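You operate a simulated robot arm through the tools that you are given. There is no shell and no other tool. Be economical: measure what you need, move in short steps, check, and stop when the job is done.

Carry out the task below with a simulated robot arm. There is one attempt and no reset: what you move stays moved.

TASK
Change the label box over to the bundle marked FIRM.
Fine: stand the old bundle on the side table and let the black slider forward again.

It is judged by the outcome, as a careful person would: the job done as asked, and still so three seconds after it is handed in. It fails if anything else is knocked over, pushed out of place, dropped, spilled or broken.

THE ROBOT
A 7-joint arm with a two-finger parallel gripper, fixed in place. Base frame: the origin is at the foot of the arm, x ahead of it, y to its left, z up. Lengths are in m, angles in rad, forces in N, time in s.
Its first joint turns from -1.152 to 1.152 rad. Payload 2.4 kg.
Tool frame: the origin (TCP) lies between the finger pads and is the grasp point; the fingertips stand 0.03 m ahead of it; z points along the fingers, y is the line along which they close. The gripper opens to 0.094 m. The fingers are 0.028 m wide and 0.01 m thick; the gripper's body (0.05 by 0.096 m) begins 0.055 m behind the TCP.
Orientation is told as [roll, pitch, yaw] about the base's x, y, z axes, in that order, counted from this pose: with the fingers straight down and closing along the base's y, the tool's x points along the base's -x, its y along +y and its z along -z.

THE INTERFACE
- The arm moves only by the tool play_rows. Its argument "moves" is a list of rows, each a list of 7 numbers: the turn, a rotation vector about the tool's x, y, z in rad, then the shift along the tool's x, y, z in m, then the gripper command, from -1 (shut) to 1 (fully open), values between in proportion. In form: [[rx, ry, rz, dx, dy, dz, gripper], ...]. A call has 1 to 10 rows; each row shifts and turns the commanded pose from where the row before left it, along the tool's axes as they then stand. A row lasts 0.2 s, in which the tool goes at most 0.05 m and 0.15 rad; a call with a longer step from one row to the next is refused whole, and so is a gripper value outside its range. A pose out of reach is approached as far as the arm can. The call stops where the force on the tool passes 50 N (or 10 N more than at its start, if that is more) or the arm is blocked; 0.2 s more then pass. The fingers move at their own pace (about 0.153 m/s each) and stop on an object; they squeeze with about 33 N. The grip force told is the motor's: it shows also when the fingers shut on nothing. Time passes only in rows, and 0.2 s behind the last, so rows that do not move let the fingers close. It gives the time, the measured TCP pose, the force on the tool (base axes), the opening and the grip force at its end, in the units of the frame above (readings bear some noise), and new pictures: "views" is both (left out), scene, wrist or none.
- Cameras (640 x 400 px; columns grow to the right, rows downward): "scene" is fixed at [0.0505, 0.4896, 1.444]; the picture's right is [-0.60, -0.80, 0.00], its down [-0.47, 0.36, -0.81] and it looks along [0.64, -0.49, -0.59] (base axes); focal length 336 px, centre (320, 200). "wrist" rides on the gripper at [-0.037, 0, -0.058] in the tool frame; the picture's right is [0.00, -1.00, 0.00], its down [0.97, 0.00, -0.24] and it looks along [0.24, 0.00, 0.97] (tool axes); focal length 218 px, centre (320, 200).
- pixel_to_xyz(camera, pixels): for up to 12 pixels [column, row] of the newest picture of that camera ("zoom" is the newest enlarged one), the place [x, y, z] in the base frame of the surface seen there, good to about 0.002 m. No time passes.
- enlarge(camera, box): a new picture of the part [left, top, right, bottom] of that camera's present view, enlarged. No time passes.
- job_done(): hands the job in; it is judged then, once.

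Work in short steps. Measure before you move; look again where a grasp or a placing could have gone wrong, and mend it. You have 80 turns and 120 pictures in all, those below and enlarged ones among them. Open the gripper and draw the arm clear of the work before you hand the job in, unless the task says otherwise; then end with one line.

The tools are called after "Request:" by a JSON object that holds its "name" and its "arguments". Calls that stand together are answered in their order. play_rows: Moves the arm, as the interface text tells. Its arguments: {"type":"object","properties":{"moves":{"type":"array","items":{"type":"array","items":{"type":"number"}}},"views":{"type":"string","enum":["both","scene","wrist","none"]}},"required":["moves"]} The other tools are called the same way: pixel_to_xyz (camera, pixels) gives the place of the surface under pixels of a picture; enlarge (camera, box) takes an enlarged picture of a part of a camera's view; job_done () hands the job in.

At the start:

```text
time_s: 0.0
position: [0.4116, 0.2275, 1.1744]
tcp_rot: [-0.001, 0.0, 0.0]
force: [-0.4, 0.3, 0.1]
finger_gap: 0.0939
grasp_force: 0.1
```

scene: 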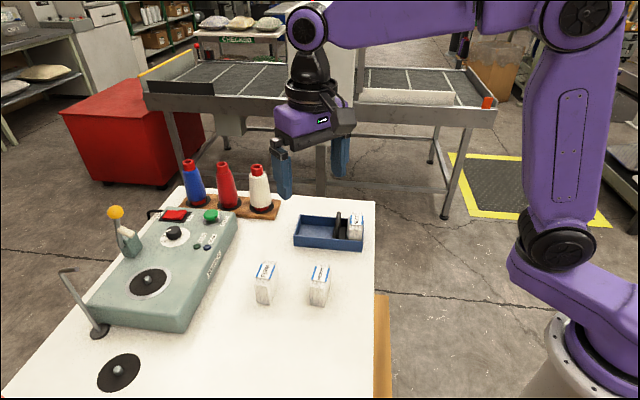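
wrist: 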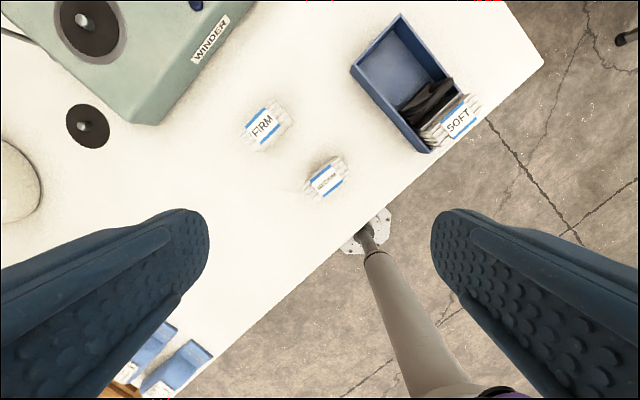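

The wrist view shows the tray at (405,90) with a black slider and the SOFT bundle, and FIRM at (263,125) beside another bundle. I'll enlarge both views.

Request:
{"name": "enlarge", "arguments": {"camera": "scene", "box": [230, 190, 390, 310]}}

Request:
{"name": "enlarge", "arguments": {"camera": "wrist", "box": [220, 0, 500, 220]}}

Request:
{"name": "enlarge", "arguments": {"camera": "scene", "box": [0, 140, 420, 400]}}

```text
3.33 times, centred on (310, 250) of scene
```

zoom: 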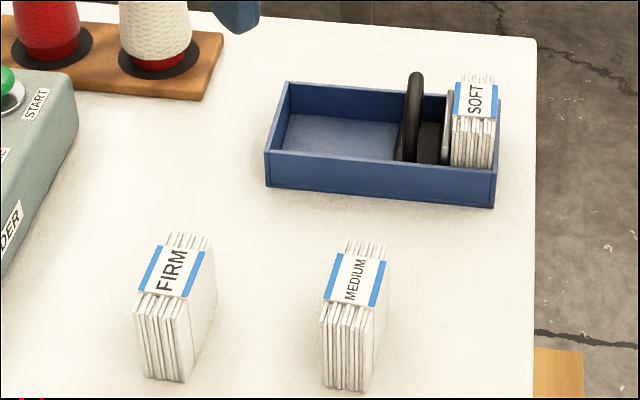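

```text
1.82 times, centred on (360, 110) of wrist
```

zoom: 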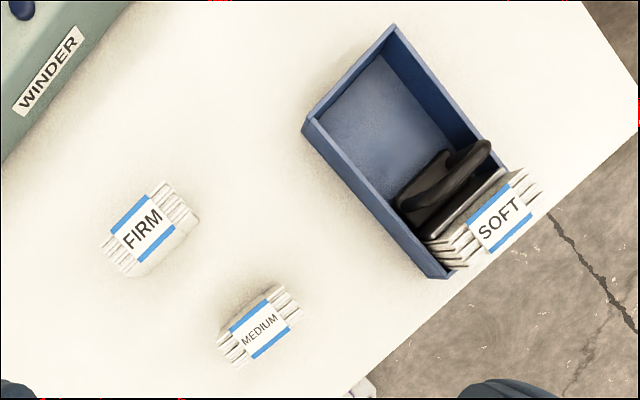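

```text
1.52 times, centred on (210, 270) of scene
```

zoom: 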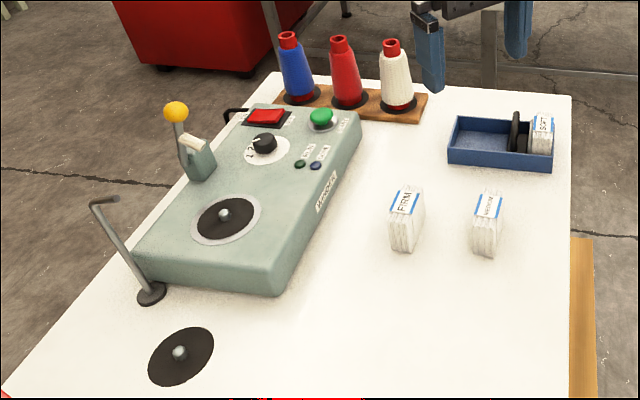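

I'll measure the tray, slider and bundles, and find the side table (wood at scene (383,340)).

Request:
{"name": "pixel_to_xyz", "arguments": {"camera": "scene", "pixels": [[382, 310], [382, 340], [382, 385], [376, 292], [388, 296], [374, 230], [374, 340], [353, 226], [338, 214], [345, 240], [300, 219], [318, 272]]}}

Request:
{"name": "pixel_to_xyz", "arguments": {"camera": "wrist", "pixels": [[263, 125], [327, 180], [458, 119], [400, 14], [351, 69], [430, 153], [433, 100], [400, 60], [130, 380], [150, 350], [190, 360], [470, 140]]}}

Request:
{"name": "enlarge", "arguments": {"camera": "wrist", "box": [60, 300, 260, 400]}}

```text
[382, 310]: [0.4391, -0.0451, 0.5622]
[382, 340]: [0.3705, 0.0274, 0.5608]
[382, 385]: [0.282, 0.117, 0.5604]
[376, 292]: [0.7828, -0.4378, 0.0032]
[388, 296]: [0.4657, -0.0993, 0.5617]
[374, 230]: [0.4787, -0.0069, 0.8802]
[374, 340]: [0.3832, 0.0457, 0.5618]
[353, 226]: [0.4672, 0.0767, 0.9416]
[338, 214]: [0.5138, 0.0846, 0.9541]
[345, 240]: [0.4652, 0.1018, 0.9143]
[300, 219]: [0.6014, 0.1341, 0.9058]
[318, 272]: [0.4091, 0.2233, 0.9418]
```

```text
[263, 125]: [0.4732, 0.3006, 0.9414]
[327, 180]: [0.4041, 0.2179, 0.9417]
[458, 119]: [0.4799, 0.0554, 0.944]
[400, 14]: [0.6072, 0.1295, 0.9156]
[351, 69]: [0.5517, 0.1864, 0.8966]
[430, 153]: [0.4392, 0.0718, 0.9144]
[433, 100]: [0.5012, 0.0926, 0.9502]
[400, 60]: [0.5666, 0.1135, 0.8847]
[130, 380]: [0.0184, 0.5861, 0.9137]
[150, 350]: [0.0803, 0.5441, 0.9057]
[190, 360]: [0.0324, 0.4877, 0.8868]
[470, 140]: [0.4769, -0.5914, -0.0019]
```

```text
3.20 times, centred on (160, 350) of wrist
```

zoom: 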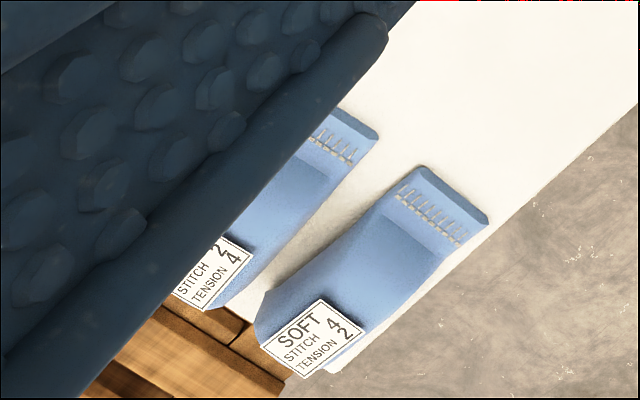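

White top is z≈0.88; I haven't identified the "side table" for sure. I'll tilt the wrist to look to the left, where wood and garments appear at the wrist's lower left.

Request:
{"name": "play_rows", "arguments": {"moves": [[-0.15, 0, 0, 0, 0, 0, 1], [-0.15, 0, 0, 0, 0, 0, 1], [-0.15, 0, 0, 0, 0, 0, 1], [-0.15, 0, 0, 0, 0, 0, 1], [-0.15, 0, 0, 0, 0, 0, 1]], "views": "wrist"}}

```text
time_s: 1.2
position: [0.4119, 0.2278, 1.1738]
tcp_rot: [0.75, -0.001, -0.001]
force: [-0.5, 0.3, 0.5]
finger_gap: 0.0941
grasp_force: 0.0
```

wrist: 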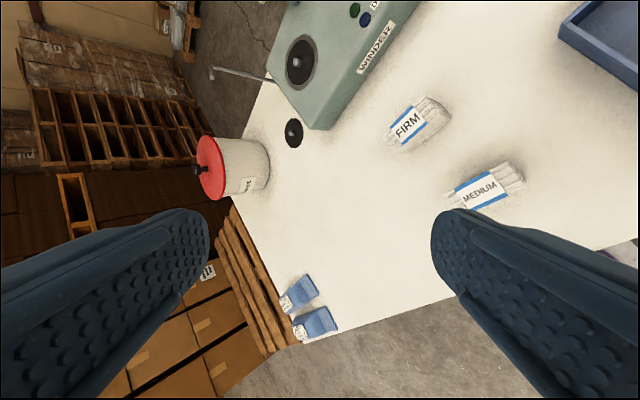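

Nothing to the left but the end of the white table and pallets. I'll look toward the right.

Request:
{"name": "play_rows", "arguments": {"moves": [[0.15, 0, 0, 0, 0, 0, 1], [0.15, 0, 0, 0, 0, 0, 1], [0.15, 0, 0, 0, 0, 0, 1], [0.15, 0, 0, 0, 0, 0, 1], [0.15, 0, 0, 0, 0, 0, 1], [0.15, 0, 0, 0, 0, 0, 1], [0.15, 0, 0, 0, 0, 0, 1], [0.15, 0, 0, 0, 0, 0, 1], [0.15, 0, 0, 0, 0, 0, 1], [0.15, 0, 0, 0, 0, 0, 1]], "views": "wrist"}}

```text
time_s: 3.4
position: [0.4111, 0.2286, 1.1746]
tcp_rot: [-0.753, -0.001, 0.0]
force: [-0.3, 0.3, -0.2]
finger_gap: 0.0939
grasp_force: 0.0
```

wrist: 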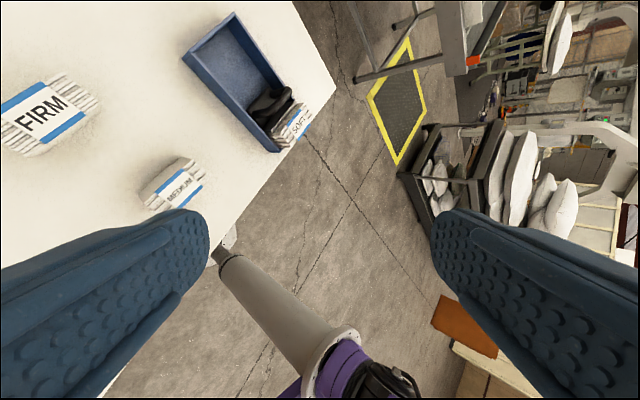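

No table to the right either. The wood at scene (383,340), z≈0.56, beside the white edge remains a candidate, so I'll look closer at it.

Request:
{"name": "enlarge", "arguments": {"camera": "scene", "box": [340, 270, 440, 400]}}

Request:
{"name": "pixel_to_xyz", "arguments": {"camera": "scene", "pixels": [[388, 294], [389, 310], [390, 350], [391, 395], [378, 294], [393, 350], [396, 390], [378, 396], [300, 340], [110, 372], [370, 215], [200, 190]]}}

Request:
{"name": "pixel_to_xyz", "arguments": {"camera": "wrist", "pixels": [[230, 240], [325, 340], [337, 85], [300, 20], [470, 325], [225, 236]]}}

```text
3.08 times, centred on (390, 335) of scene
```

zoom: 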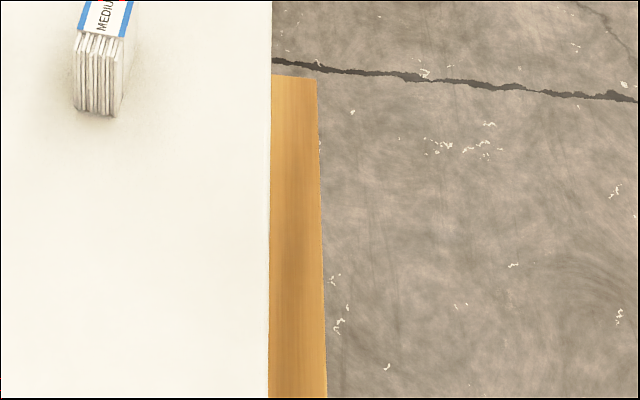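

```text
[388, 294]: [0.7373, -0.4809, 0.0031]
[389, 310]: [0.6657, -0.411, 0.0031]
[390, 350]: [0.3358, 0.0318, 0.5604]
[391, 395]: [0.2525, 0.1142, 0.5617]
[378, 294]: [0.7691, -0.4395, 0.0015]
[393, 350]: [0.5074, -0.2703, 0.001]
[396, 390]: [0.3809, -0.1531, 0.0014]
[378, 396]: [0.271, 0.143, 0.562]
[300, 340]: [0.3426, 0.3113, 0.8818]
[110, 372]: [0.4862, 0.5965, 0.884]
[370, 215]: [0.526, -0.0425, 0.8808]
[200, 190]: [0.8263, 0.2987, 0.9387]
```

```text
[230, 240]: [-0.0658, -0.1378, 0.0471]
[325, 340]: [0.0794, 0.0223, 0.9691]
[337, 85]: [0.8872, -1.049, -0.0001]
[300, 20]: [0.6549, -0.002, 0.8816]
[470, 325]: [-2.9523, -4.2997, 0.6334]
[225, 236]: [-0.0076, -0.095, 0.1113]
```

The wood is a board at z≈0.56 poking ~7 cm out from under the white table. I need a view from the right and lower to judge whether it's a side table.

Request:
{"name": "play_rows", "arguments": {"moves": [[-0.15, 0, 0, 0, 0, 0, 1], [-0.15, 0, 0, 0, 0, 0, 1], [-0.15, 0, 0, 0, 0, 0, 1], [-0.15, 0, 0, 0, 0, 0, 1], [-0.15, 0, 0, 0, 0, 0, 1], [0, 0, 0, 0.01, -0.048, 0, 1], [0, 0, 0, 0.01, -0.048, 0, 1], [0, 0, 0, 0.01, -0.048, 0, 1], [0, 0, 0, 0.01, -0.048, 0, 1], [0, 0, 0, 0.01, -0.048, 0, 1]], "views": "none"}}

Request:
{"name": "play_rows", "arguments": {"moves": [[0, 0, 0, 0.01, -0.048, 0, 1], [0, 0, 0, 0.01, -0.048, 0, 1], [0, 0, 0, 0.01, -0.048, 0, 1], [0, 0, 0, 0.01, -0.048, 0, 1], [0, 0, 0, 0, -0.02, 0.045, 1], [-0.15, 0, 0, 0, 0, 0, 1], [-0.15, 0, 0, 0, 0, 0, 1], [-0.15, 0, 0, 0, 0, 0, 1], [-0.15, 0, 0, 0, 0, 0, 1], [-0.15, 0, 0, 0, 0, 0, 1]], "views": "both"}}

```text
time_s: 5.6
position: [0.3628, -0.0124, 1.1745]
tcp_rot: [0.0, 0.0, 0.002]
force: [-0.1, -0.2, 0.8]
finger_gap: 0.0938
grasp_force: 0.1
```

```text
time_s: 7.8
position: [0.3221, -0.2233, 1.1299]
tcp_rot: [0.753, 0.0, 0.0]
force: [-0.1, 0.6, -0.5]
finger_gap: 0.0938
grasp_force: 0.1
```

scene: 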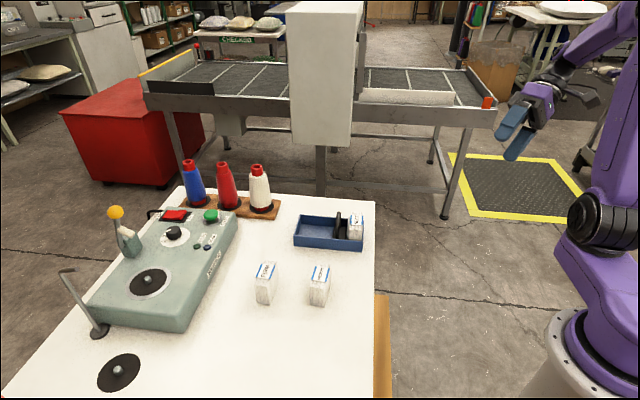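
wrist: 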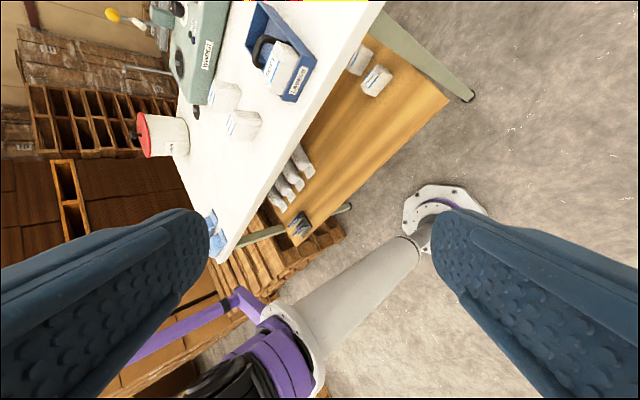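

There is a lower wooden shelf with more items on it. Enlarge to read them.

Request:
{"name": "enlarge", "arguments": {"camera": "wrist", "box": [240, 0, 480, 150]}}

Request:
{"name": "enlarge", "arguments": {"camera": "wrist", "box": [200, 130, 360, 250]}}

Request:
{"name": "pixel_to_xyz", "arguments": {"camera": "wrist", "pixels": [[377, 78], [360, 60], [445, 100], [368, 42], [310, 228], [370, 110], [303, 160], [283, 185], [385, 0], [218, 258], [300, 88], [268, 68]]}}

```text
2.67 times, centred on (360, 75) of wrist
```

zoom: 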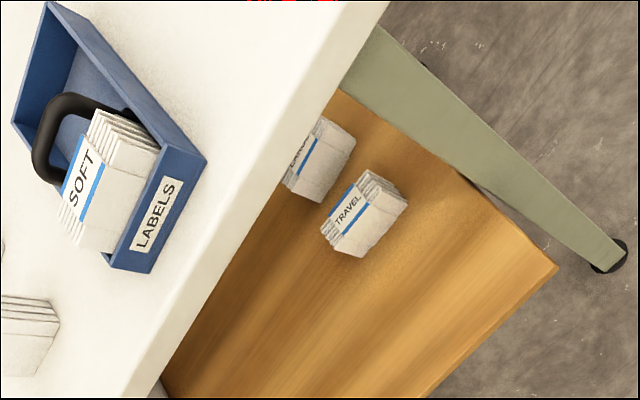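

```text
3.33 times, centred on (280, 190) of wrist
```

zoom: 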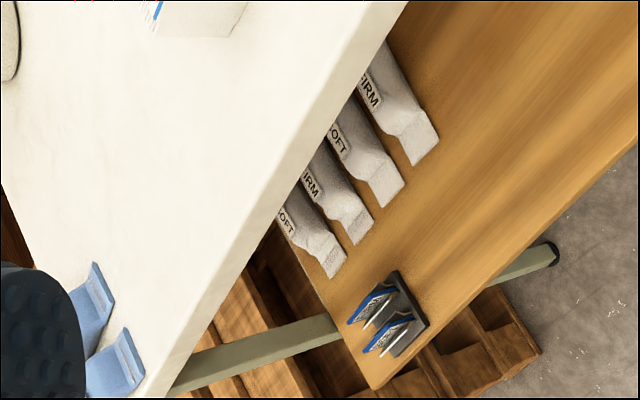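

```text
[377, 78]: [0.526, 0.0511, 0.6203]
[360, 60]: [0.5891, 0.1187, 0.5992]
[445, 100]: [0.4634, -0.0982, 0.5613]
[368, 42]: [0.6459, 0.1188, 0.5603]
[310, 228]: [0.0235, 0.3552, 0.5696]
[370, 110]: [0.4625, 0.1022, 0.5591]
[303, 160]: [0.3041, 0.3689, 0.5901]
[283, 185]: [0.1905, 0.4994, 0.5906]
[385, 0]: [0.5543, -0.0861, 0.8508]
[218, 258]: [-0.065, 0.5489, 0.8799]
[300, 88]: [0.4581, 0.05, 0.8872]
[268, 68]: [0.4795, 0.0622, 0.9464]
```

The wood looks like a shelf held between the green legs of the white table. I'll lower and turn the camera to see how the structure is built before deciding what "the side table" is.

Request:
{"name": "play_rows", "arguments": {"moves": [[0, 0, 0, 0, -0.034, 0.0365, 1], [0, 0, 0, 0, -0.034, 0.0365, 1], [0, 0, 0, 0, -0.034, 0.0365, 1], [0, 0, 0, 0, -0.034, 0.0365, 1], [0, -0.102, 0.11, 0, 0, 0, 1], [0, -0.102, 0.11, 0, 0, 0, 1], [0, -0.102, 0.11, 0, 0, 0, 1], [0, -0.102, 0.11, 0, 0, 0, 1], [-0.15, 0, 0, 0, 0, 0, 1], [-0.1, 0, 0, 0, 0, 0, 1]], "views": "both"}}

```text
time_s: 10.0
position: [0.3218, -0.2252, 0.9287]
tcp_rot: [0.999, 0.003, -0.601]
force: [0.3, 0.3, 0.0]
finger_gap: 0.094
grasp_force: 0.0
```

scene: 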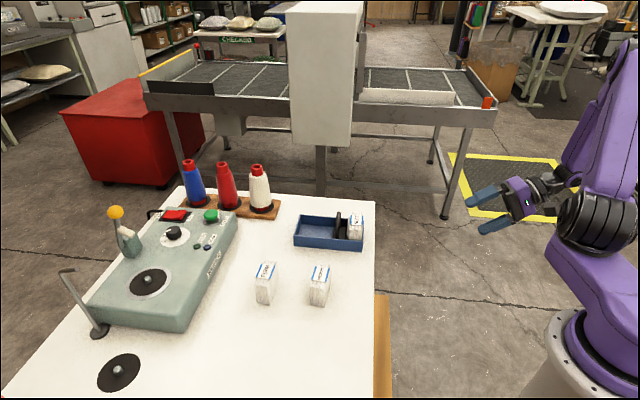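
wrist: 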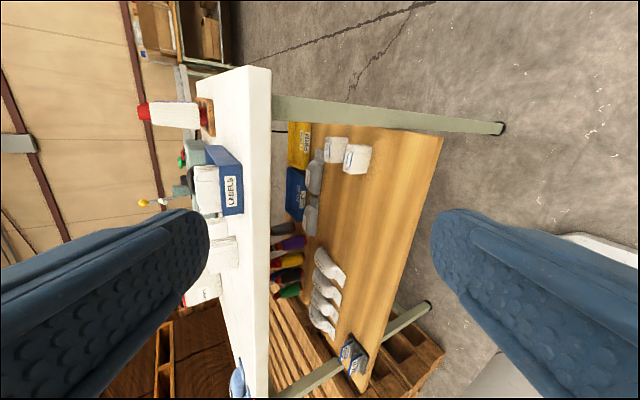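

The wood is an under-shelf filled with storage, so the white-topped table itself is the side table beside the line. I'll go back up (reversing my steps) and inspect the box from above.

Request:
{"name": "play_rows", "arguments": {"moves": [[0.1, 0, 0, 0, 0, 0, 1], [0.15, 0, 0, 0, 0, 0, 1], [0, 0.102, -0.11, 0, 0, 0, 1], [0, 0.102, -0.11, 0, 0, 0, 1], [0, 0.102, -0.11, 0, 0, 0, 1], [0, 0.102, -0.11, 0, 0, 0, 1], [0, 0, 0, 0, 0.034, -0.0365, 1], [0, 0, 0, 0, 0.034, -0.0365, 1], [0, 0, 0, 0, 0.034, -0.0365, 1], [0, 0, 0, 0, 0.034, -0.0365, 1]], "views": "none"}}

Request:
{"name": "play_rows", "arguments": {"moves": [[0.15, 0, 0, 0, 0, 0, 1], [0.15, 0, 0, 0, 0, 0, 1], [0.15, 0, 0, 0, 0, 0, 1], [0.15, 0, 0, 0, 0, 0, 1], [0.15, 0, 0, 0, 0, 0, 1], [0, 0, 0, -0.01, 0.048, 0, 1], [0, 0, 0, -0.01, 0.048, 0, 1], [0, 0, 0, -0.01, 0.048, 0, 1], [0, 0, 0, -0.01, 0.048, 0, 1], [0, 0, 0, -0.01, 0.048, 0, 1]], "views": "wrist"}}

```text
time_s: 12.2
position: [0.3218, -0.223, 1.1298]
tcp_rot: [0.751, 0.002, 0.0]
force: [0.3, -0.5, 0.0]
finger_gap: 0.0941
grasp_force: 0.1
```

```text
time_s: 14.4
position: [0.3712, 0.0159, 1.129]
tcp_rot: [0.0, -0.001, -0.002]
force: [0.6, 0.6, 0.8]
finger_gap: 0.0939
grasp_force: 0.0
```

wrist: 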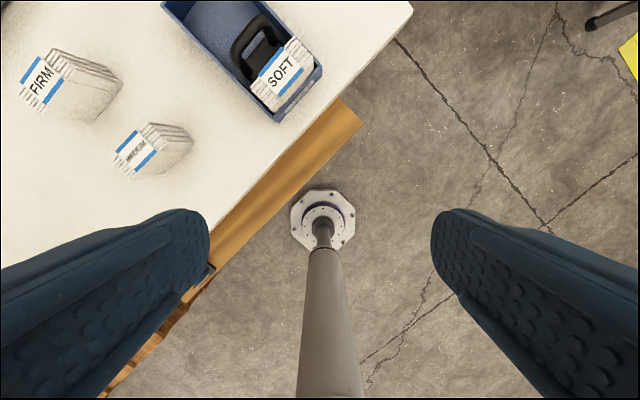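

Now center over the box with the tool yawed to the box axis (front direction ≈(-0.7,-0.71)).

Request:
{"name": "play_rows", "arguments": {"moves": [[0, 0, 0, -0.0375, 0.026, 0, 1], [0, 0, 0, -0.0375, 0.026, 0, 1], [0, 0, 0, -0.0375, 0.026, 0, 1], [0, 0, 0, -0.0375, 0.026, 0, 1], [0, 0, -0.132, 0, 0, 0, 1], [0, 0, -0.132, 0, 0, 0, 1], [0, 0, -0.132, 0, 0, 0, 1], [0, 0, -0.132, 0, 0, 0, 1], [0, 0, -0.132, 0, 0, 0, 1], [0, 0, -0.132, 0, 0, 0, 1]], "views": "wrist"}}

Request:
{"name": "enlarge", "arguments": {"camera": "wrist", "box": [220, 80, 420, 220]}}

```text
time_s: 16.6
position: [0.5201, 0.1201, 1.1285]
tcp_rot: [0.001, 0.0, 0.793]
force: [1.0, 0.2, 0.0]
finger_gap: 0.0942
grasp_force: 0.1
```

wrist: 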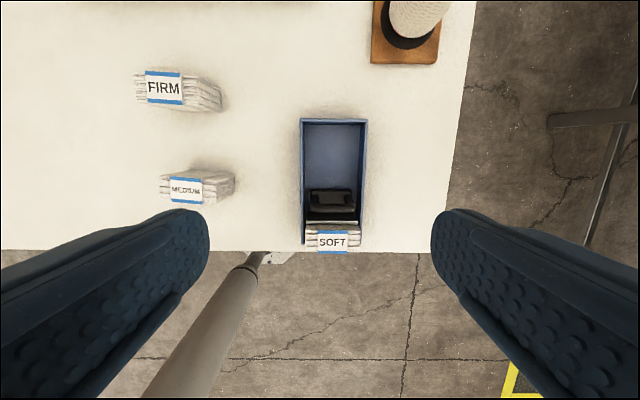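

```text
2.86 times, centred on (320, 150) of wrist
```

zoom: 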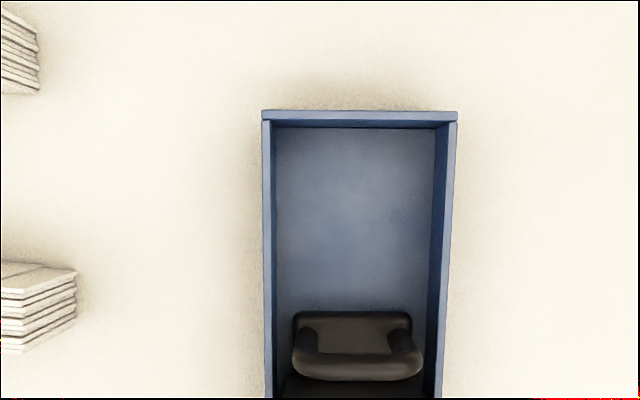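

Request:
{"name": "enlarge", "arguments": {"camera": "wrist", "box": [285, 180, 385, 260]}}

Request:
{"name": "pixel_to_xyz", "arguments": {"camera": "zoom", "pixels": [[140, 305], [170, 350], [400, 350], [405, 300], [490, 300], [300, 390], [300, 80], [300, 160], [300, 230], [300, 265], [160, 400], [480, 385]]}}

Request:
{"name": "pixel_to_xyz", "arguments": {"camera": "wrist", "pixels": [[135, 75], [135, 98], [195, 78], [195, 100], [163, 87], [162, 181], [162, 196], [209, 180], [209, 198], [303, 121], [365, 121], [333, 150]]}}

```text
5.00 times, centred on (335, 220) of wrist
```

zoom: 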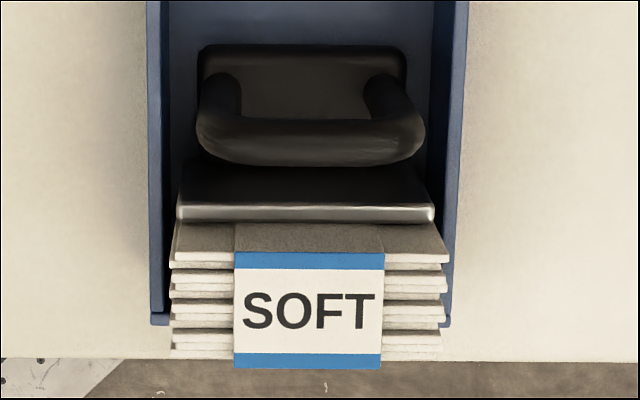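

```text
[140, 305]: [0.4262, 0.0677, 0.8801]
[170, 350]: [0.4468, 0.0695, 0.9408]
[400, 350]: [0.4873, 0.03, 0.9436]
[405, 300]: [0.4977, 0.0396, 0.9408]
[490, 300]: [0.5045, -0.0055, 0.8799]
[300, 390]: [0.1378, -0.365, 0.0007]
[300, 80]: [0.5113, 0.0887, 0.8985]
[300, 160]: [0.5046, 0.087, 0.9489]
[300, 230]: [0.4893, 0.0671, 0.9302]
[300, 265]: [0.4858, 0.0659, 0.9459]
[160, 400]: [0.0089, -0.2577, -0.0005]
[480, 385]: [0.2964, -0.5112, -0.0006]
```

```text
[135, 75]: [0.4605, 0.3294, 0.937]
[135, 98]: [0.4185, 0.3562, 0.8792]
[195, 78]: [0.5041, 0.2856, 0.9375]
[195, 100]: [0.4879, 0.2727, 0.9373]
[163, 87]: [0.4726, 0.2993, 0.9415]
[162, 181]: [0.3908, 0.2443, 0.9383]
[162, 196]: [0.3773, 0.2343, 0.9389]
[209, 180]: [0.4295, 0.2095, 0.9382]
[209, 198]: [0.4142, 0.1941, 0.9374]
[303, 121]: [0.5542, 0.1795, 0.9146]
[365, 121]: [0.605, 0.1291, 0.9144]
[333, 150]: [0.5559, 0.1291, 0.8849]
```

Measure handle geometry more finely from the same zoom before gripping it.

Request:
{"name": "pixel_to_xyz", "arguments": {"camera": "zoom", "pixels": [[310, 118], [310, 126], [310, 135], [310, 145], [310, 155], [310, 163], [310, 175], [310, 190], [310, 203], [310, 212], [310, 235], [310, 247]]}}

Request:
{"name": "pixel_to_xyz", "arguments": {"camera": "zoom", "pixels": [[200, 120], [420, 120], [220, 85], [390, 85], [310, 55], [310, 95], [180, 213], [433, 213], [172, 315], [444, 290], [240, 300], [380, 300]]}}

Request:
{"name": "enlarge", "arguments": {"camera": "scene", "box": [285, 195, 375, 260]}}

```text
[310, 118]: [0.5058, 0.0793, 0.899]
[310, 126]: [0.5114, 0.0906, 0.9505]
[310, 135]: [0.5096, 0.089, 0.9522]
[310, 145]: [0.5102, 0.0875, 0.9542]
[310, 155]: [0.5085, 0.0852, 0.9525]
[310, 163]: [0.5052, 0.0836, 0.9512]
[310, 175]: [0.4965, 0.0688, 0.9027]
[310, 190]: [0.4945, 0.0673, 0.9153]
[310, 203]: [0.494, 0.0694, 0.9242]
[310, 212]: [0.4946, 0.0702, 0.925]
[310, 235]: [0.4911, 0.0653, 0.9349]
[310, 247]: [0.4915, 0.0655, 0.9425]
```

```text
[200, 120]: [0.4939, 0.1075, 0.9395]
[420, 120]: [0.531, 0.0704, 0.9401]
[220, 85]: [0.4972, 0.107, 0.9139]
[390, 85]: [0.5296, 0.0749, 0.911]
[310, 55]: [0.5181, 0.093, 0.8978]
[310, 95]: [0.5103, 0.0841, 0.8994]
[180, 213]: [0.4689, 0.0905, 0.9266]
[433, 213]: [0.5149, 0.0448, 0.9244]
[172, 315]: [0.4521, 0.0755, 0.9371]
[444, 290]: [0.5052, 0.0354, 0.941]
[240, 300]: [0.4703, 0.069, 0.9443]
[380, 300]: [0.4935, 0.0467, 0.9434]
```

```text
6.15 times, centred on (330, 228) of scene
```

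zoom: 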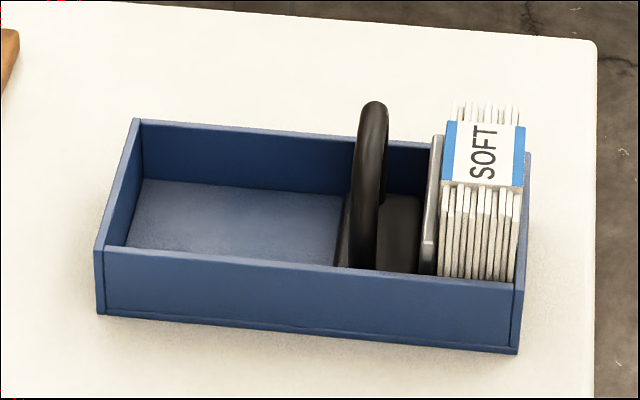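

Handle bar: u≈0.413–0.4245 along the box axis, top z 0.954, just 15 mm behind the plate. I'll turn the tool 90° so fingers close along the box axis, with partial opening 0.04.

Request:
{"name": "play_rows", "arguments": {"moves": [[0, 0, 0.15, 0, 0, 0, -0.15], [0, 0, 0.15, 0, 0, 0, -0.15], [0, 0, 0.15, 0, 0, 0, -0.15], [0, 0, 0.15, 0, 0, 0, -0.15], [0, 0, 0.15, 0, 0, 0, -0.15], [0, 0, 0.15, 0, 0, 0, -0.15], [0, 0, 0.15, 0, 0, 0, -0.15], [0, 0, 0.15, 0, 0, 0, -0.15], [0, 0, 0.15, 0, 0, 0, -0.15], [0, 0, 0.15, 0, 0, 0, -0.15]], "views": "none"}}

Request:
{"name": "play_rows", "arguments": {"moves": [[0, 0, 0.071, -0.0157, -0.0255, 0, -0.15], [0, 0, 0, 0, 0, 0.035, -0.15], [0, 0, 0, 0, 0, 0.035, -0.15], [0, 0, 0, 0, 0, 0.035, -0.15], [0, 0, 0, 0, 0, 0, -0.15]], "views": "both"}}

```text
time_s: 18.8
position: [0.5215, 0.1194, 1.1293]
tcp_rot: [-0.001, 0.0, -0.711]
force: [0.6, 1.2, 0.4]
finger_gap: 0.0399
grasp_force: 0.0
```

```text
time_s: 20.0
position: [0.5181, 0.09, 1.0245]
tcp_rot: [0.001, 0.0, -0.777]
force: [0.0, -0.9, -1.3]
finger_gap: 0.0398
grasp_force: 0.1
```

scene: 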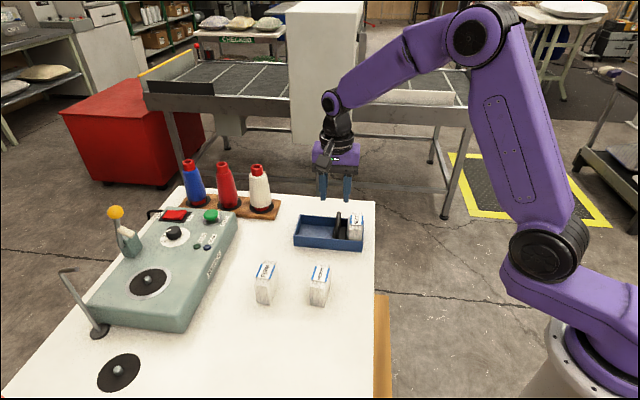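
wrist: 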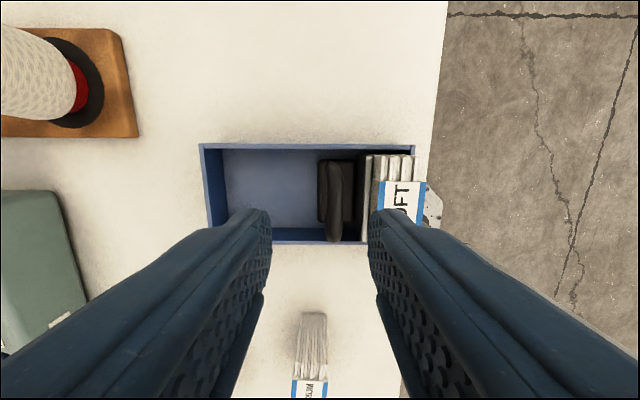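

Pose u≈0.4277; front finger spans u 0.398–0.408, in the gap. Descend to TCP z≈0.964.

Request:
{"name": "play_rows", "arguments": {"moves": [[0, 0, 0, 0.003, -0.001, 0.03, -0.15], [0, 0, 0, 0, 0, 0.02, -0.15], [0, 0, 0, 0, 0, 0.0105, -0.15]], "views": "both"}}

Request:
{"name": "enlarge", "arguments": {"camera": "scene", "box": [285, 175, 385, 260]}}

```text
time_s: 20.8
position: [0.5148, 0.0914, 0.9632]
tcp_rot: [0.0, -0.002, -0.779]
force: [0.8, 0.7, 0.8]
finger_gap: 0.04
grasp_force: 0.0
```

scene: 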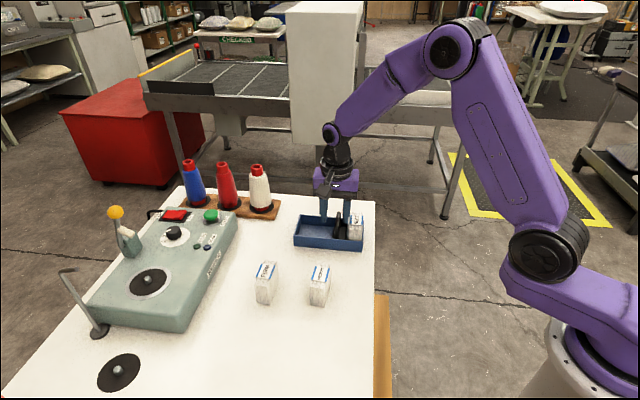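
wrist: 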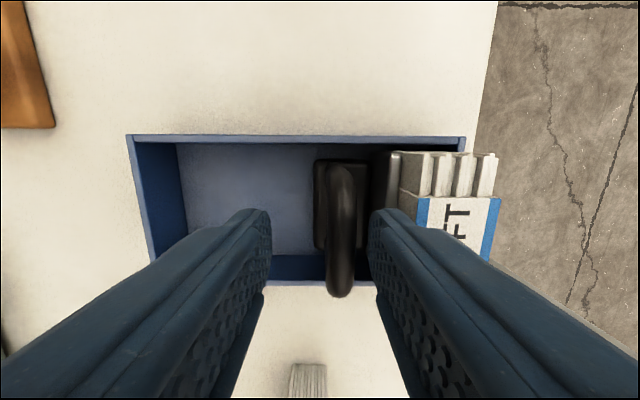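

```text
4.71 times, centred on (335, 218) of scene
```

zoom: 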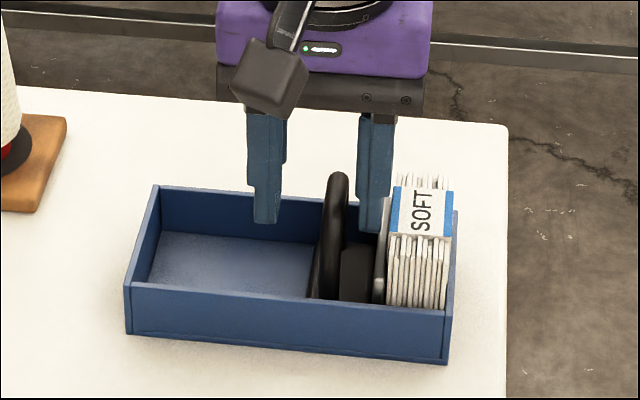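

The fingers straddle the handle as planned. Close on it.

Request:
{"name": "play_rows", "arguments": {"moves": [[0, 0, 0, 0, 0, 0, -0.8], [0, 0, 0, 0, 0, 0, -1], [0, 0, 0, 0, 0, 0, -1]], "views": "none"}}

Request:
{"name": "play_rows", "arguments": {"moves": [[0, 0, 0, 0, 0.01, 0, -1], [0, 0, 0, 0, 0.01, 0, -1], [0, 0, 0, 0, 0.01, 0, -1], [0, 0, 0, 0, 0, 0, -1]], "views": "both"}}

```text
time_s: 21.6
position: [0.5147, 0.0918, 0.9632]
tcp_rot: [0.0, 0.0, -0.779]
force: [-1.5, 0.1, -2.7]
finger_gap: 0.0104
grasp_force: 43.4
```

```text
time_s: 22.6
position: [0.5351, 0.1125, 0.9638]
tcp_rot: [0.0, 0.001, -0.78]
force: [0.0, -3.4, 1.1]
finger_gap: 0.0103
grasp_force: 44.0
```

scene: 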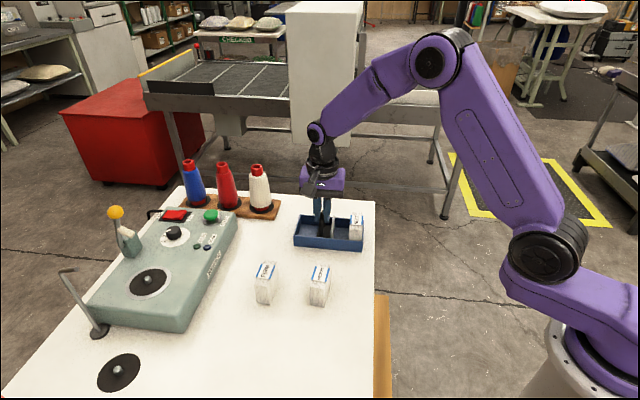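
wrist: 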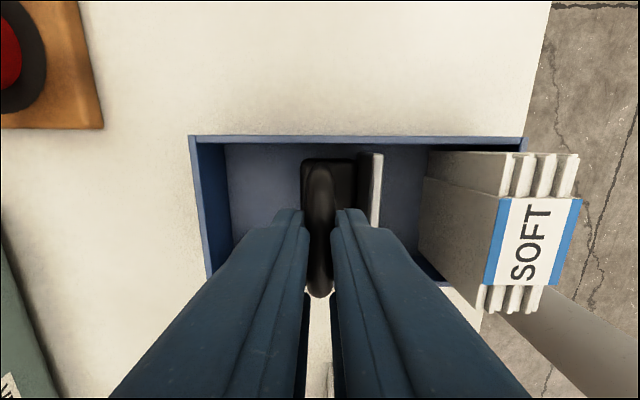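

The slider moved back freely (~3 N). Pull it further back toward the rear to see whether it stops/latches.

Request:
{"name": "play_rows", "arguments": {"moves": [[0, 0, 0, 0, 0.01, 0, -1], [0, 0, 0, 0, 0.01, 0, -1], [0, 0, 0, 0, 0.01, 0, -1], [0, 0, 0, 0, 0, 0, -1]], "views": "wrist"}}

```text
time_s: 23.6
position: [0.5541, 0.1304, 0.9645]
tcp_rot: [-0.009, 0.003, -0.779]
force: [-24.4, -21.1, 18.6]
finger_gap: 0.0105
grasp_force: 44.3
```

wrist: 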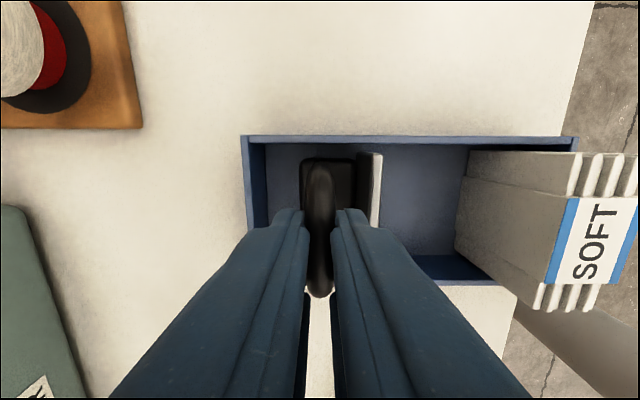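

It hit its end stop (≈32 N). Ease off 3 mm, then release and see whether the slider stays.

Request:
{"name": "play_rows", "arguments": {"moves": [[0, 0, 0, 0, -0.004, 0, -1], [0, 0, 0, 0, -0.002, 0, -1], [0, 0, 0, 0, 0, 0, -0.15], [0, 0, 0, 0, 0, 0, -0.15], [0, 0, 0, 0, 0, 0, -0.15]], "views": "both"}}

```text
time_s: 24.8
position: [0.5516, 0.1308, 0.964]
tcp_rot: [0.002, 0.0, -0.779]
force: [-0.3, -0.1, 0.0]
finger_gap: 0.0399
grasp_force: 0.1
```

scene: 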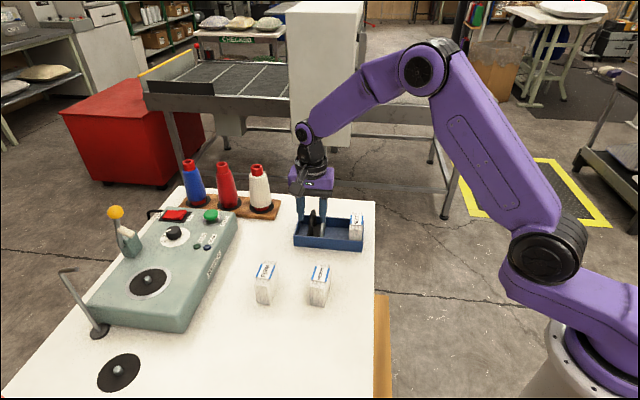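
wrist: 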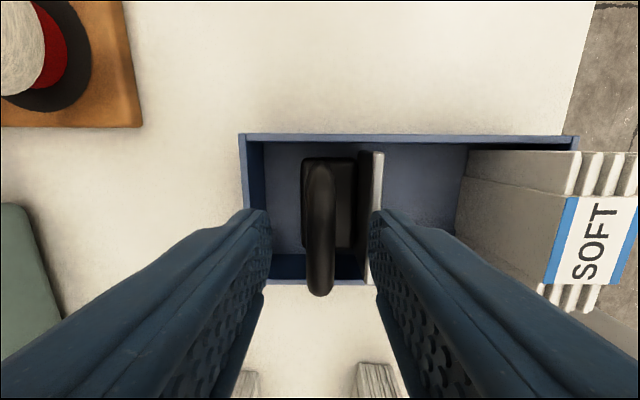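

The slider appears to stay. Rise up and check from above.

Request:
{"name": "play_rows", "arguments": {"moves": [[0, 0, 0, 0, 0, -0.04, -0.15], [0, 0, 0, 0, 0, -0.045, -0.15], [0, 0, 0, 0, 0, -0.045, 1], [0, 0, 0, 0, -0.0255, 0, 1]], "views": "both"}}

Request:
{"name": "enlarge", "arguments": {"camera": "scene", "box": [285, 185, 385, 260]}}

```text
time_s: 25.8
position: [0.5339, 0.1119, 1.093]
tcp_rot: [0.0, 0.0, -0.78]
force: [-0.8, -0.2, -0.3]
finger_gap: 0.0941
grasp_force: 0.0
```

scene: 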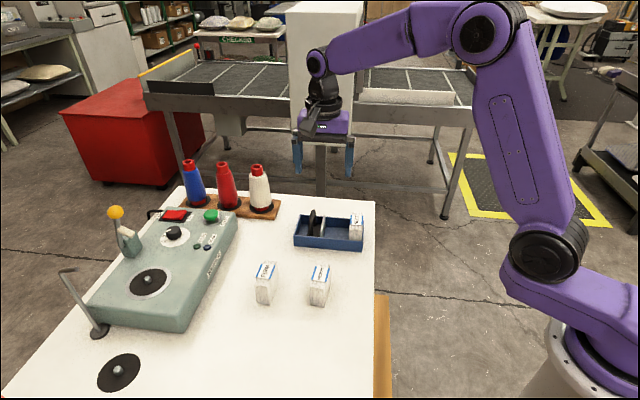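
wrist: 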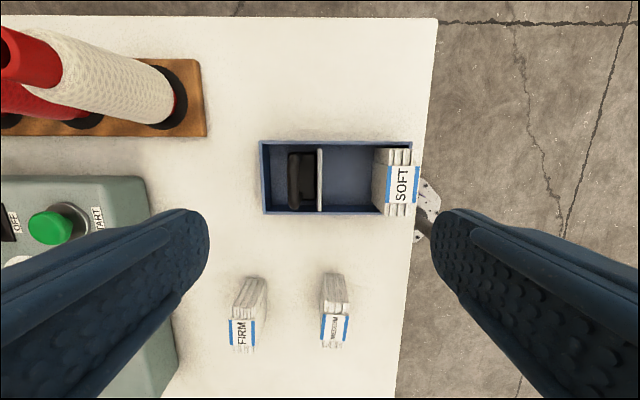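

```text
5.33 times, centred on (335, 222) of scene
```

zoom: 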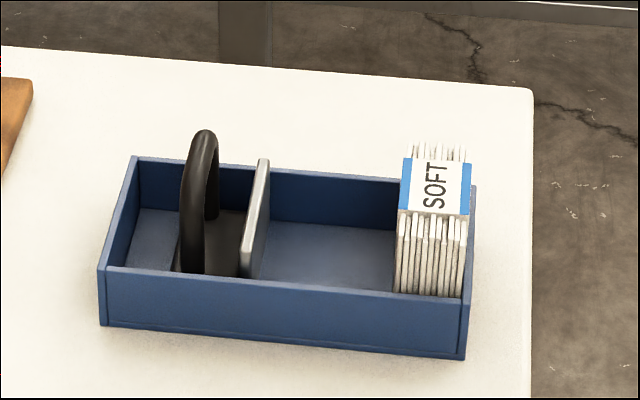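

Slider stays back. Measure SOFT's extents for a grip across its thickness (current yaw).

Request:
{"name": "enlarge", "arguments": {"camera": "wrist", "box": [360, 135, 440, 225]}}

Request:
{"name": "pixel_to_xyz", "arguments": {"camera": "wrist", "pixels": [[388, 185], [418, 185], [402, 185], [388, 170], [415, 170], [402, 151], [402, 213], [411, 143], [262, 143], [265, 212], [380, 180], [319, 180]]}}

```text
4.44 times, centred on (400, 180) of wrist
```

zoom: 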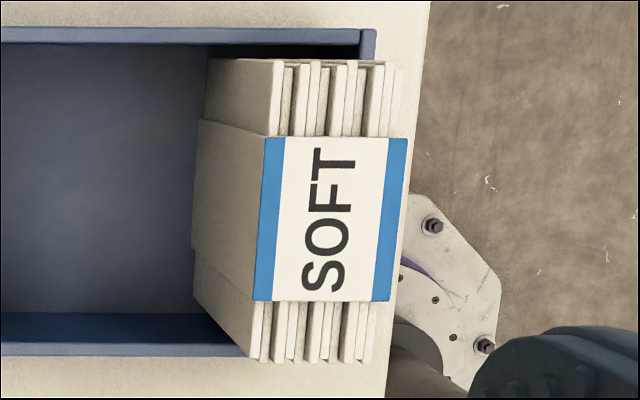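

```text
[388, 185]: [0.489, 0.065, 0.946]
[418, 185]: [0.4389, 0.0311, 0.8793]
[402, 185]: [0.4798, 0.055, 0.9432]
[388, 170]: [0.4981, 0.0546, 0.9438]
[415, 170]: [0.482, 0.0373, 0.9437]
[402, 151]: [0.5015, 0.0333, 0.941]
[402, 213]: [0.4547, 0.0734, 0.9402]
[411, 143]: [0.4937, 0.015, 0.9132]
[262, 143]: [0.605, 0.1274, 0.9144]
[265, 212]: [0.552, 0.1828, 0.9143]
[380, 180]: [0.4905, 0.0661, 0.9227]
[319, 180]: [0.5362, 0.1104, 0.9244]
```

SOFT occupies u 0.363–0.391, v -0.334..-0.272, top 0.944. Move above it, opening 0.06, and descend so tips stay just above the front wall (0.915).

Request:
{"name": "play_rows", "arguments": {"moves": [[0, 0, 0, -0.001, -0.0387, 0, 0.28], [0, 0, 0, 0, -0.0386, 0, 0.28], [0, 0, 0, 0, 0, 0.045, 0.28], [0, 0, 0, 0, 0, 0.045, 0.28], [0, 0, 0, 0, 0, 0, 0.28]], "views": "both"}}

```text
time_s: 27.0
position: [0.4824, 0.0577, 1.0038]
tcp_rot: [0.001, 0.0, -0.779]
force: [-1.3, 0.1, 0.9]
finger_gap: 0.0603
grasp_force: 0.0
```

scene: 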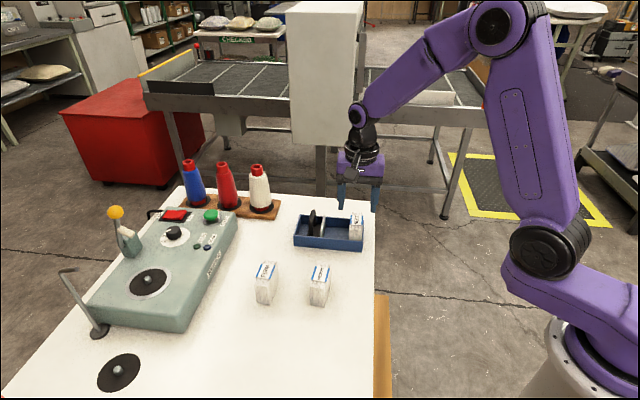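
wrist: 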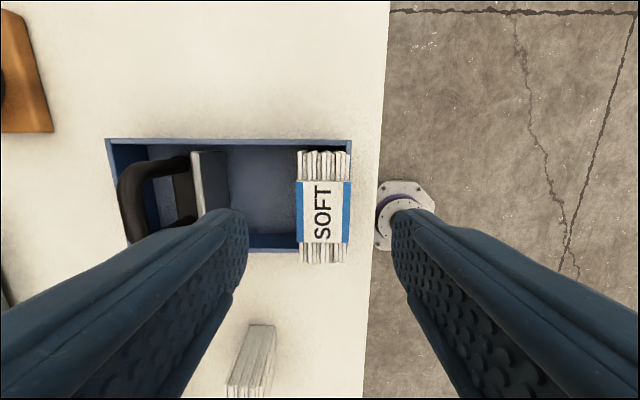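

Request:
{"name": "play_rows", "arguments": {"moves": [[0, 0, 0, 0, -0.0025, 0.025, 0.28], [0, 0, 0, 0, 0, 0.0195, 0.28], [0, 0, 0, 0, 0, 0.01, 0.28], [0, 0, 0, 0, 0, 0, -0.3], [0, 0, 0, 0, 0, 0, -1], [0, 0, 0, 0, 0, 0, -1]], "views": "both"}}

```text
time_s: 28.4
position: [0.48, 0.055, 0.9488]
tcp_rot: [0.002, -0.001, -0.778]
force: [4.6, 5.2, -1.4]
finger_gap: 0.0287
grasp_force: 33.0
```

scene: 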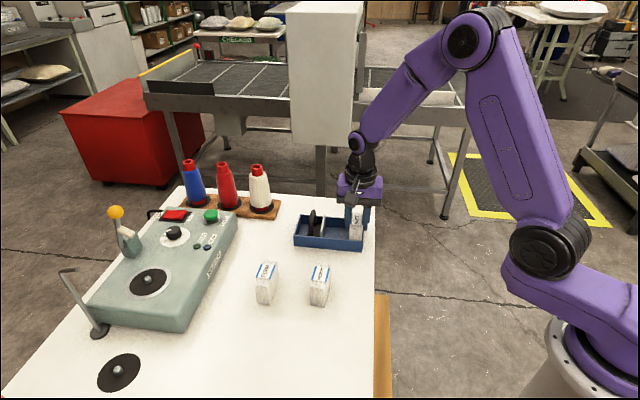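
wrist: 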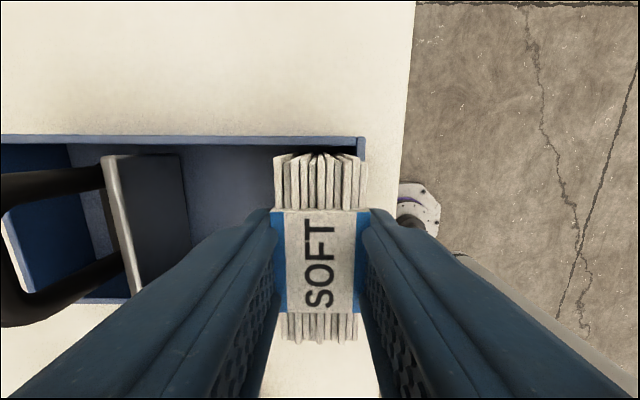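

SOFT gripped (gap 28.7 mm). Lift straight up.

Request:
{"name": "play_rows", "arguments": {"moves": [[0, 0, 0, 0, 0, -0.02, -1], [0, 0, 0, 0, 0, -0.03, -1], [0, 0, 0, 0, 0, -0.045, -1], [0, 0, 0, 0, 0, -0.045, -1]], "views": "both"}}

```text
time_s: 29.4
position: [0.4786, 0.0549, 1.0896]
tcp_rot: [-0.003, -0.001, -0.777]
force: [-0.7, -0.1, -0.2]
finger_gap: 0.0289
grasp_force: 32.7
```

scene: 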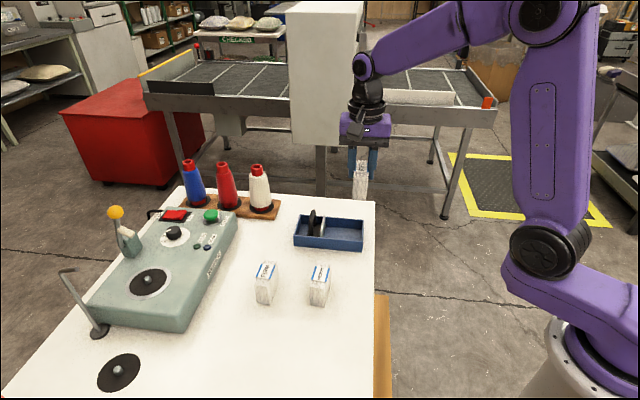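
wrist: 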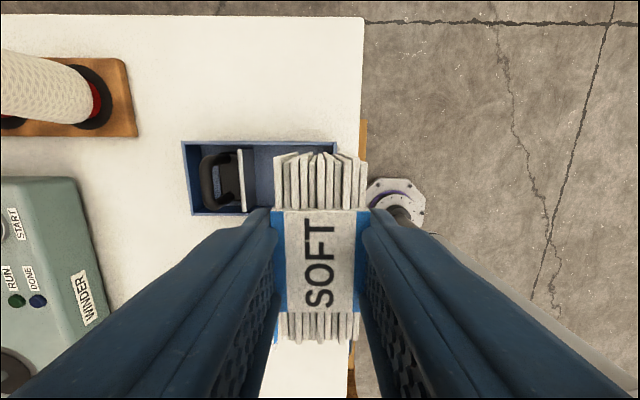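

Held firmly. Carry over to the open spot left of MEDIUM (u≈0.44, v≈-0.02) at height.

Request:
{"name": "play_rows", "arguments": {"moves": [[0, 0, 0, 0.0404, 0.0093, 0, -1], [0, 0, 0, 0.0404, 0.0093, 0, -1], [0, 0, 0, 0.0404, 0.0093, 0, -1], [0, 0, 0, 0.0404, 0.0093, 0, -1], [0, 0, 0, 0.0404, 0.0093, 0, -1], [0, 0, 0, 0.0404, 0.0093, 0, -1], [0, 0, 0, 0.0404, 0.0093, 0, -1], [0, 0, 0, 0, 0, 0, -1]], "views": "both"}}

Request:
{"name": "pixel_to_xyz", "arguments": {"camera": "scene", "pixels": [[185, 331], [280, 340], [230, 330], [300, 345], [320, 360], [200, 300], [265, 302], [319, 305]]}}

```text
time_s: 31.2
position: [0.3223, 0.2997, 1.0903]
tcp_rot: [0.0, -0.001, -0.779]
force: [0.3, 1.2, -0.2]
finger_gap: 0.0288
grasp_force: 33.0
```

scene: 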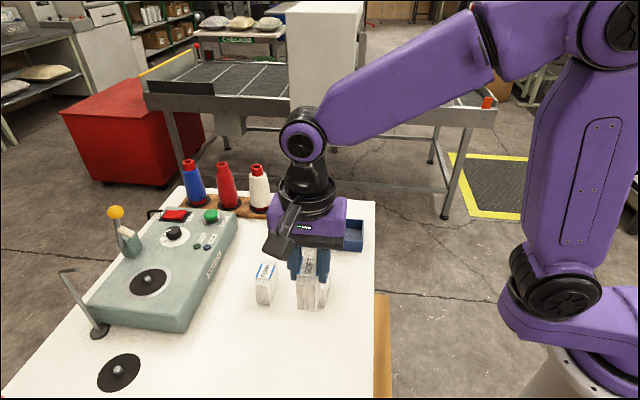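
wrist: 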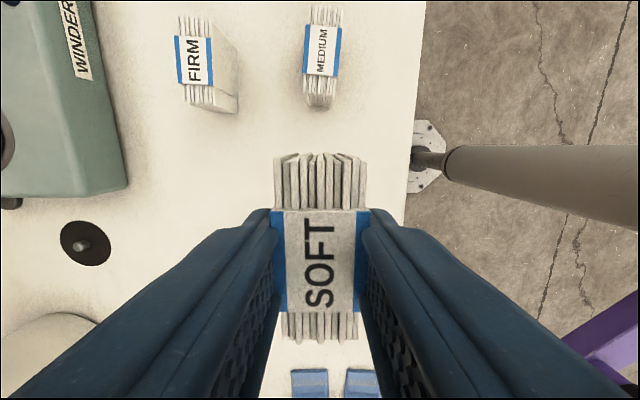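

```text
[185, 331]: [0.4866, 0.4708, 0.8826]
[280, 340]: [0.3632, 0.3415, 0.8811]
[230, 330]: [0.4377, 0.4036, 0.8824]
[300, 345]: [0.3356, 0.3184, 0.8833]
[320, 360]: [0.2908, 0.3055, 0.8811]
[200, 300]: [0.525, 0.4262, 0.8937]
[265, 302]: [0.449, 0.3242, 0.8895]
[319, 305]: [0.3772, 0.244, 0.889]
```

The spot below (0.322, 0.300) is clear. Descend to ~TCP 0.948, then creep to contact.

Request:
{"name": "play_rows", "arguments": {"moves": [[0, 0, 0, 0, 0, 0.045, -1], [0, 0, 0, 0, 0, 0.045, -1], [0, 0, 0, 0, 0, 0.035, -1], [0, 0, 0, 0, 0, 0.014, -1], [0, 0, 0, 0, 0, 0.003, -1]], "views": "scene"}}

Request:
{"name": "enlarge", "arguments": {"camera": "scene", "box": [230, 240, 380, 340]}}

```text
time_s: 32.4
position: [0.3233, 0.2999, 0.9463]
tcp_rot: [0.0, -0.001, -0.779]
force: [0.0, 0.4, -0.7]
finger_gap: 0.0289
grasp_force: 33.0
```

scene: 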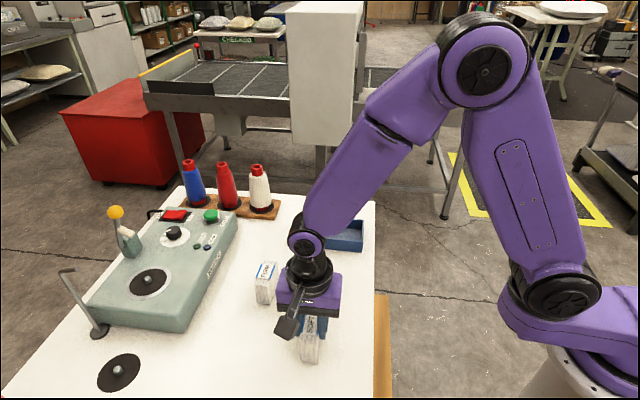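

```text
4.00 times, centred on (305, 290) of scene
```

zoom: 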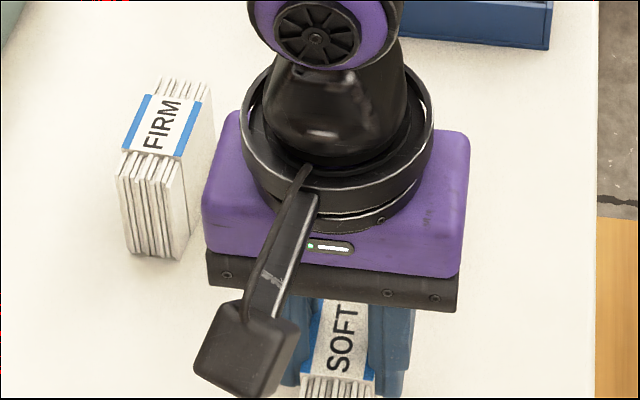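

Request:
{"name": "play_rows", "arguments": {"moves": [[0, 0, 0, 0, 0, 0.001, -1], [0, 0, 0, 0, 0, 0.001, -1], [0, 0, 0, 0, 0, 0, -1]], "views": "none"}}

```text
time_s: 33.2
position: [0.3223, 0.3, 0.9455]
tcp_rot: [0.002, -0.001, -0.778]
force: [-0.3, 0.4, 2.2]
finger_gap: 0.029
grasp_force: 33.3
```

Request:
{"name": "play_rows", "arguments": {"moves": [[0, 0, 0, 0, 0, 0.001, -1], [0, 0, 0, 0, 0, 0, -1]], "views": "none"}}

```text
time_s: 33.8
position: [0.3239, 0.3, 0.946]
tcp_rot: [0.001, -0.001, -0.779]
force: [-3.8, -2.2, 23.3]
finger_gap: 0.0289
grasp_force: 32.6
```

Contact with the table (23 N). Back off slightly, release gently and rise.

Request:
{"name": "play_rows", "arguments": {"moves": [[0, 0, 0, 0, 0, -0.0008, -1], [0, 0, 0, 0, 0, 0, -0.3], [0, 0, 0, 0, 0, 0, 0.2], [0, 0, 0, 0, 0, 0, 0.2], [0, 0, 0, 0, 0, -0.03, 0.2], [0, 0, 0, 0, 0, -0.045, 0.2], [0, 0, 0, 0, 0, -0.045, 0.2], [0, 0, 0, 0, 0, -0.03, 0.2]], "views": "both"}}

```text
time_s: 35.6
position: [0.3241, 0.2983, 1.0957]
tcp_rot: [-0.002, 0.0, -0.778]
force: [0.2, 0.4, 0.5]
finger_gap: 0.0562
grasp_force: 0.0
```

scene: 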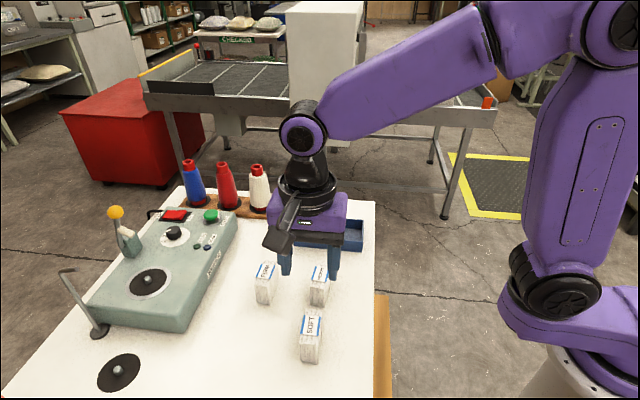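
wrist: 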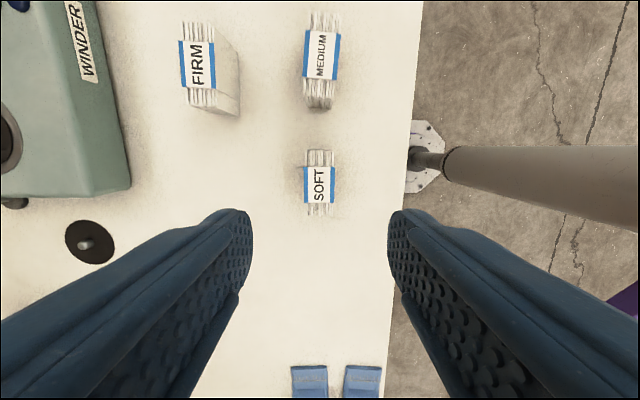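

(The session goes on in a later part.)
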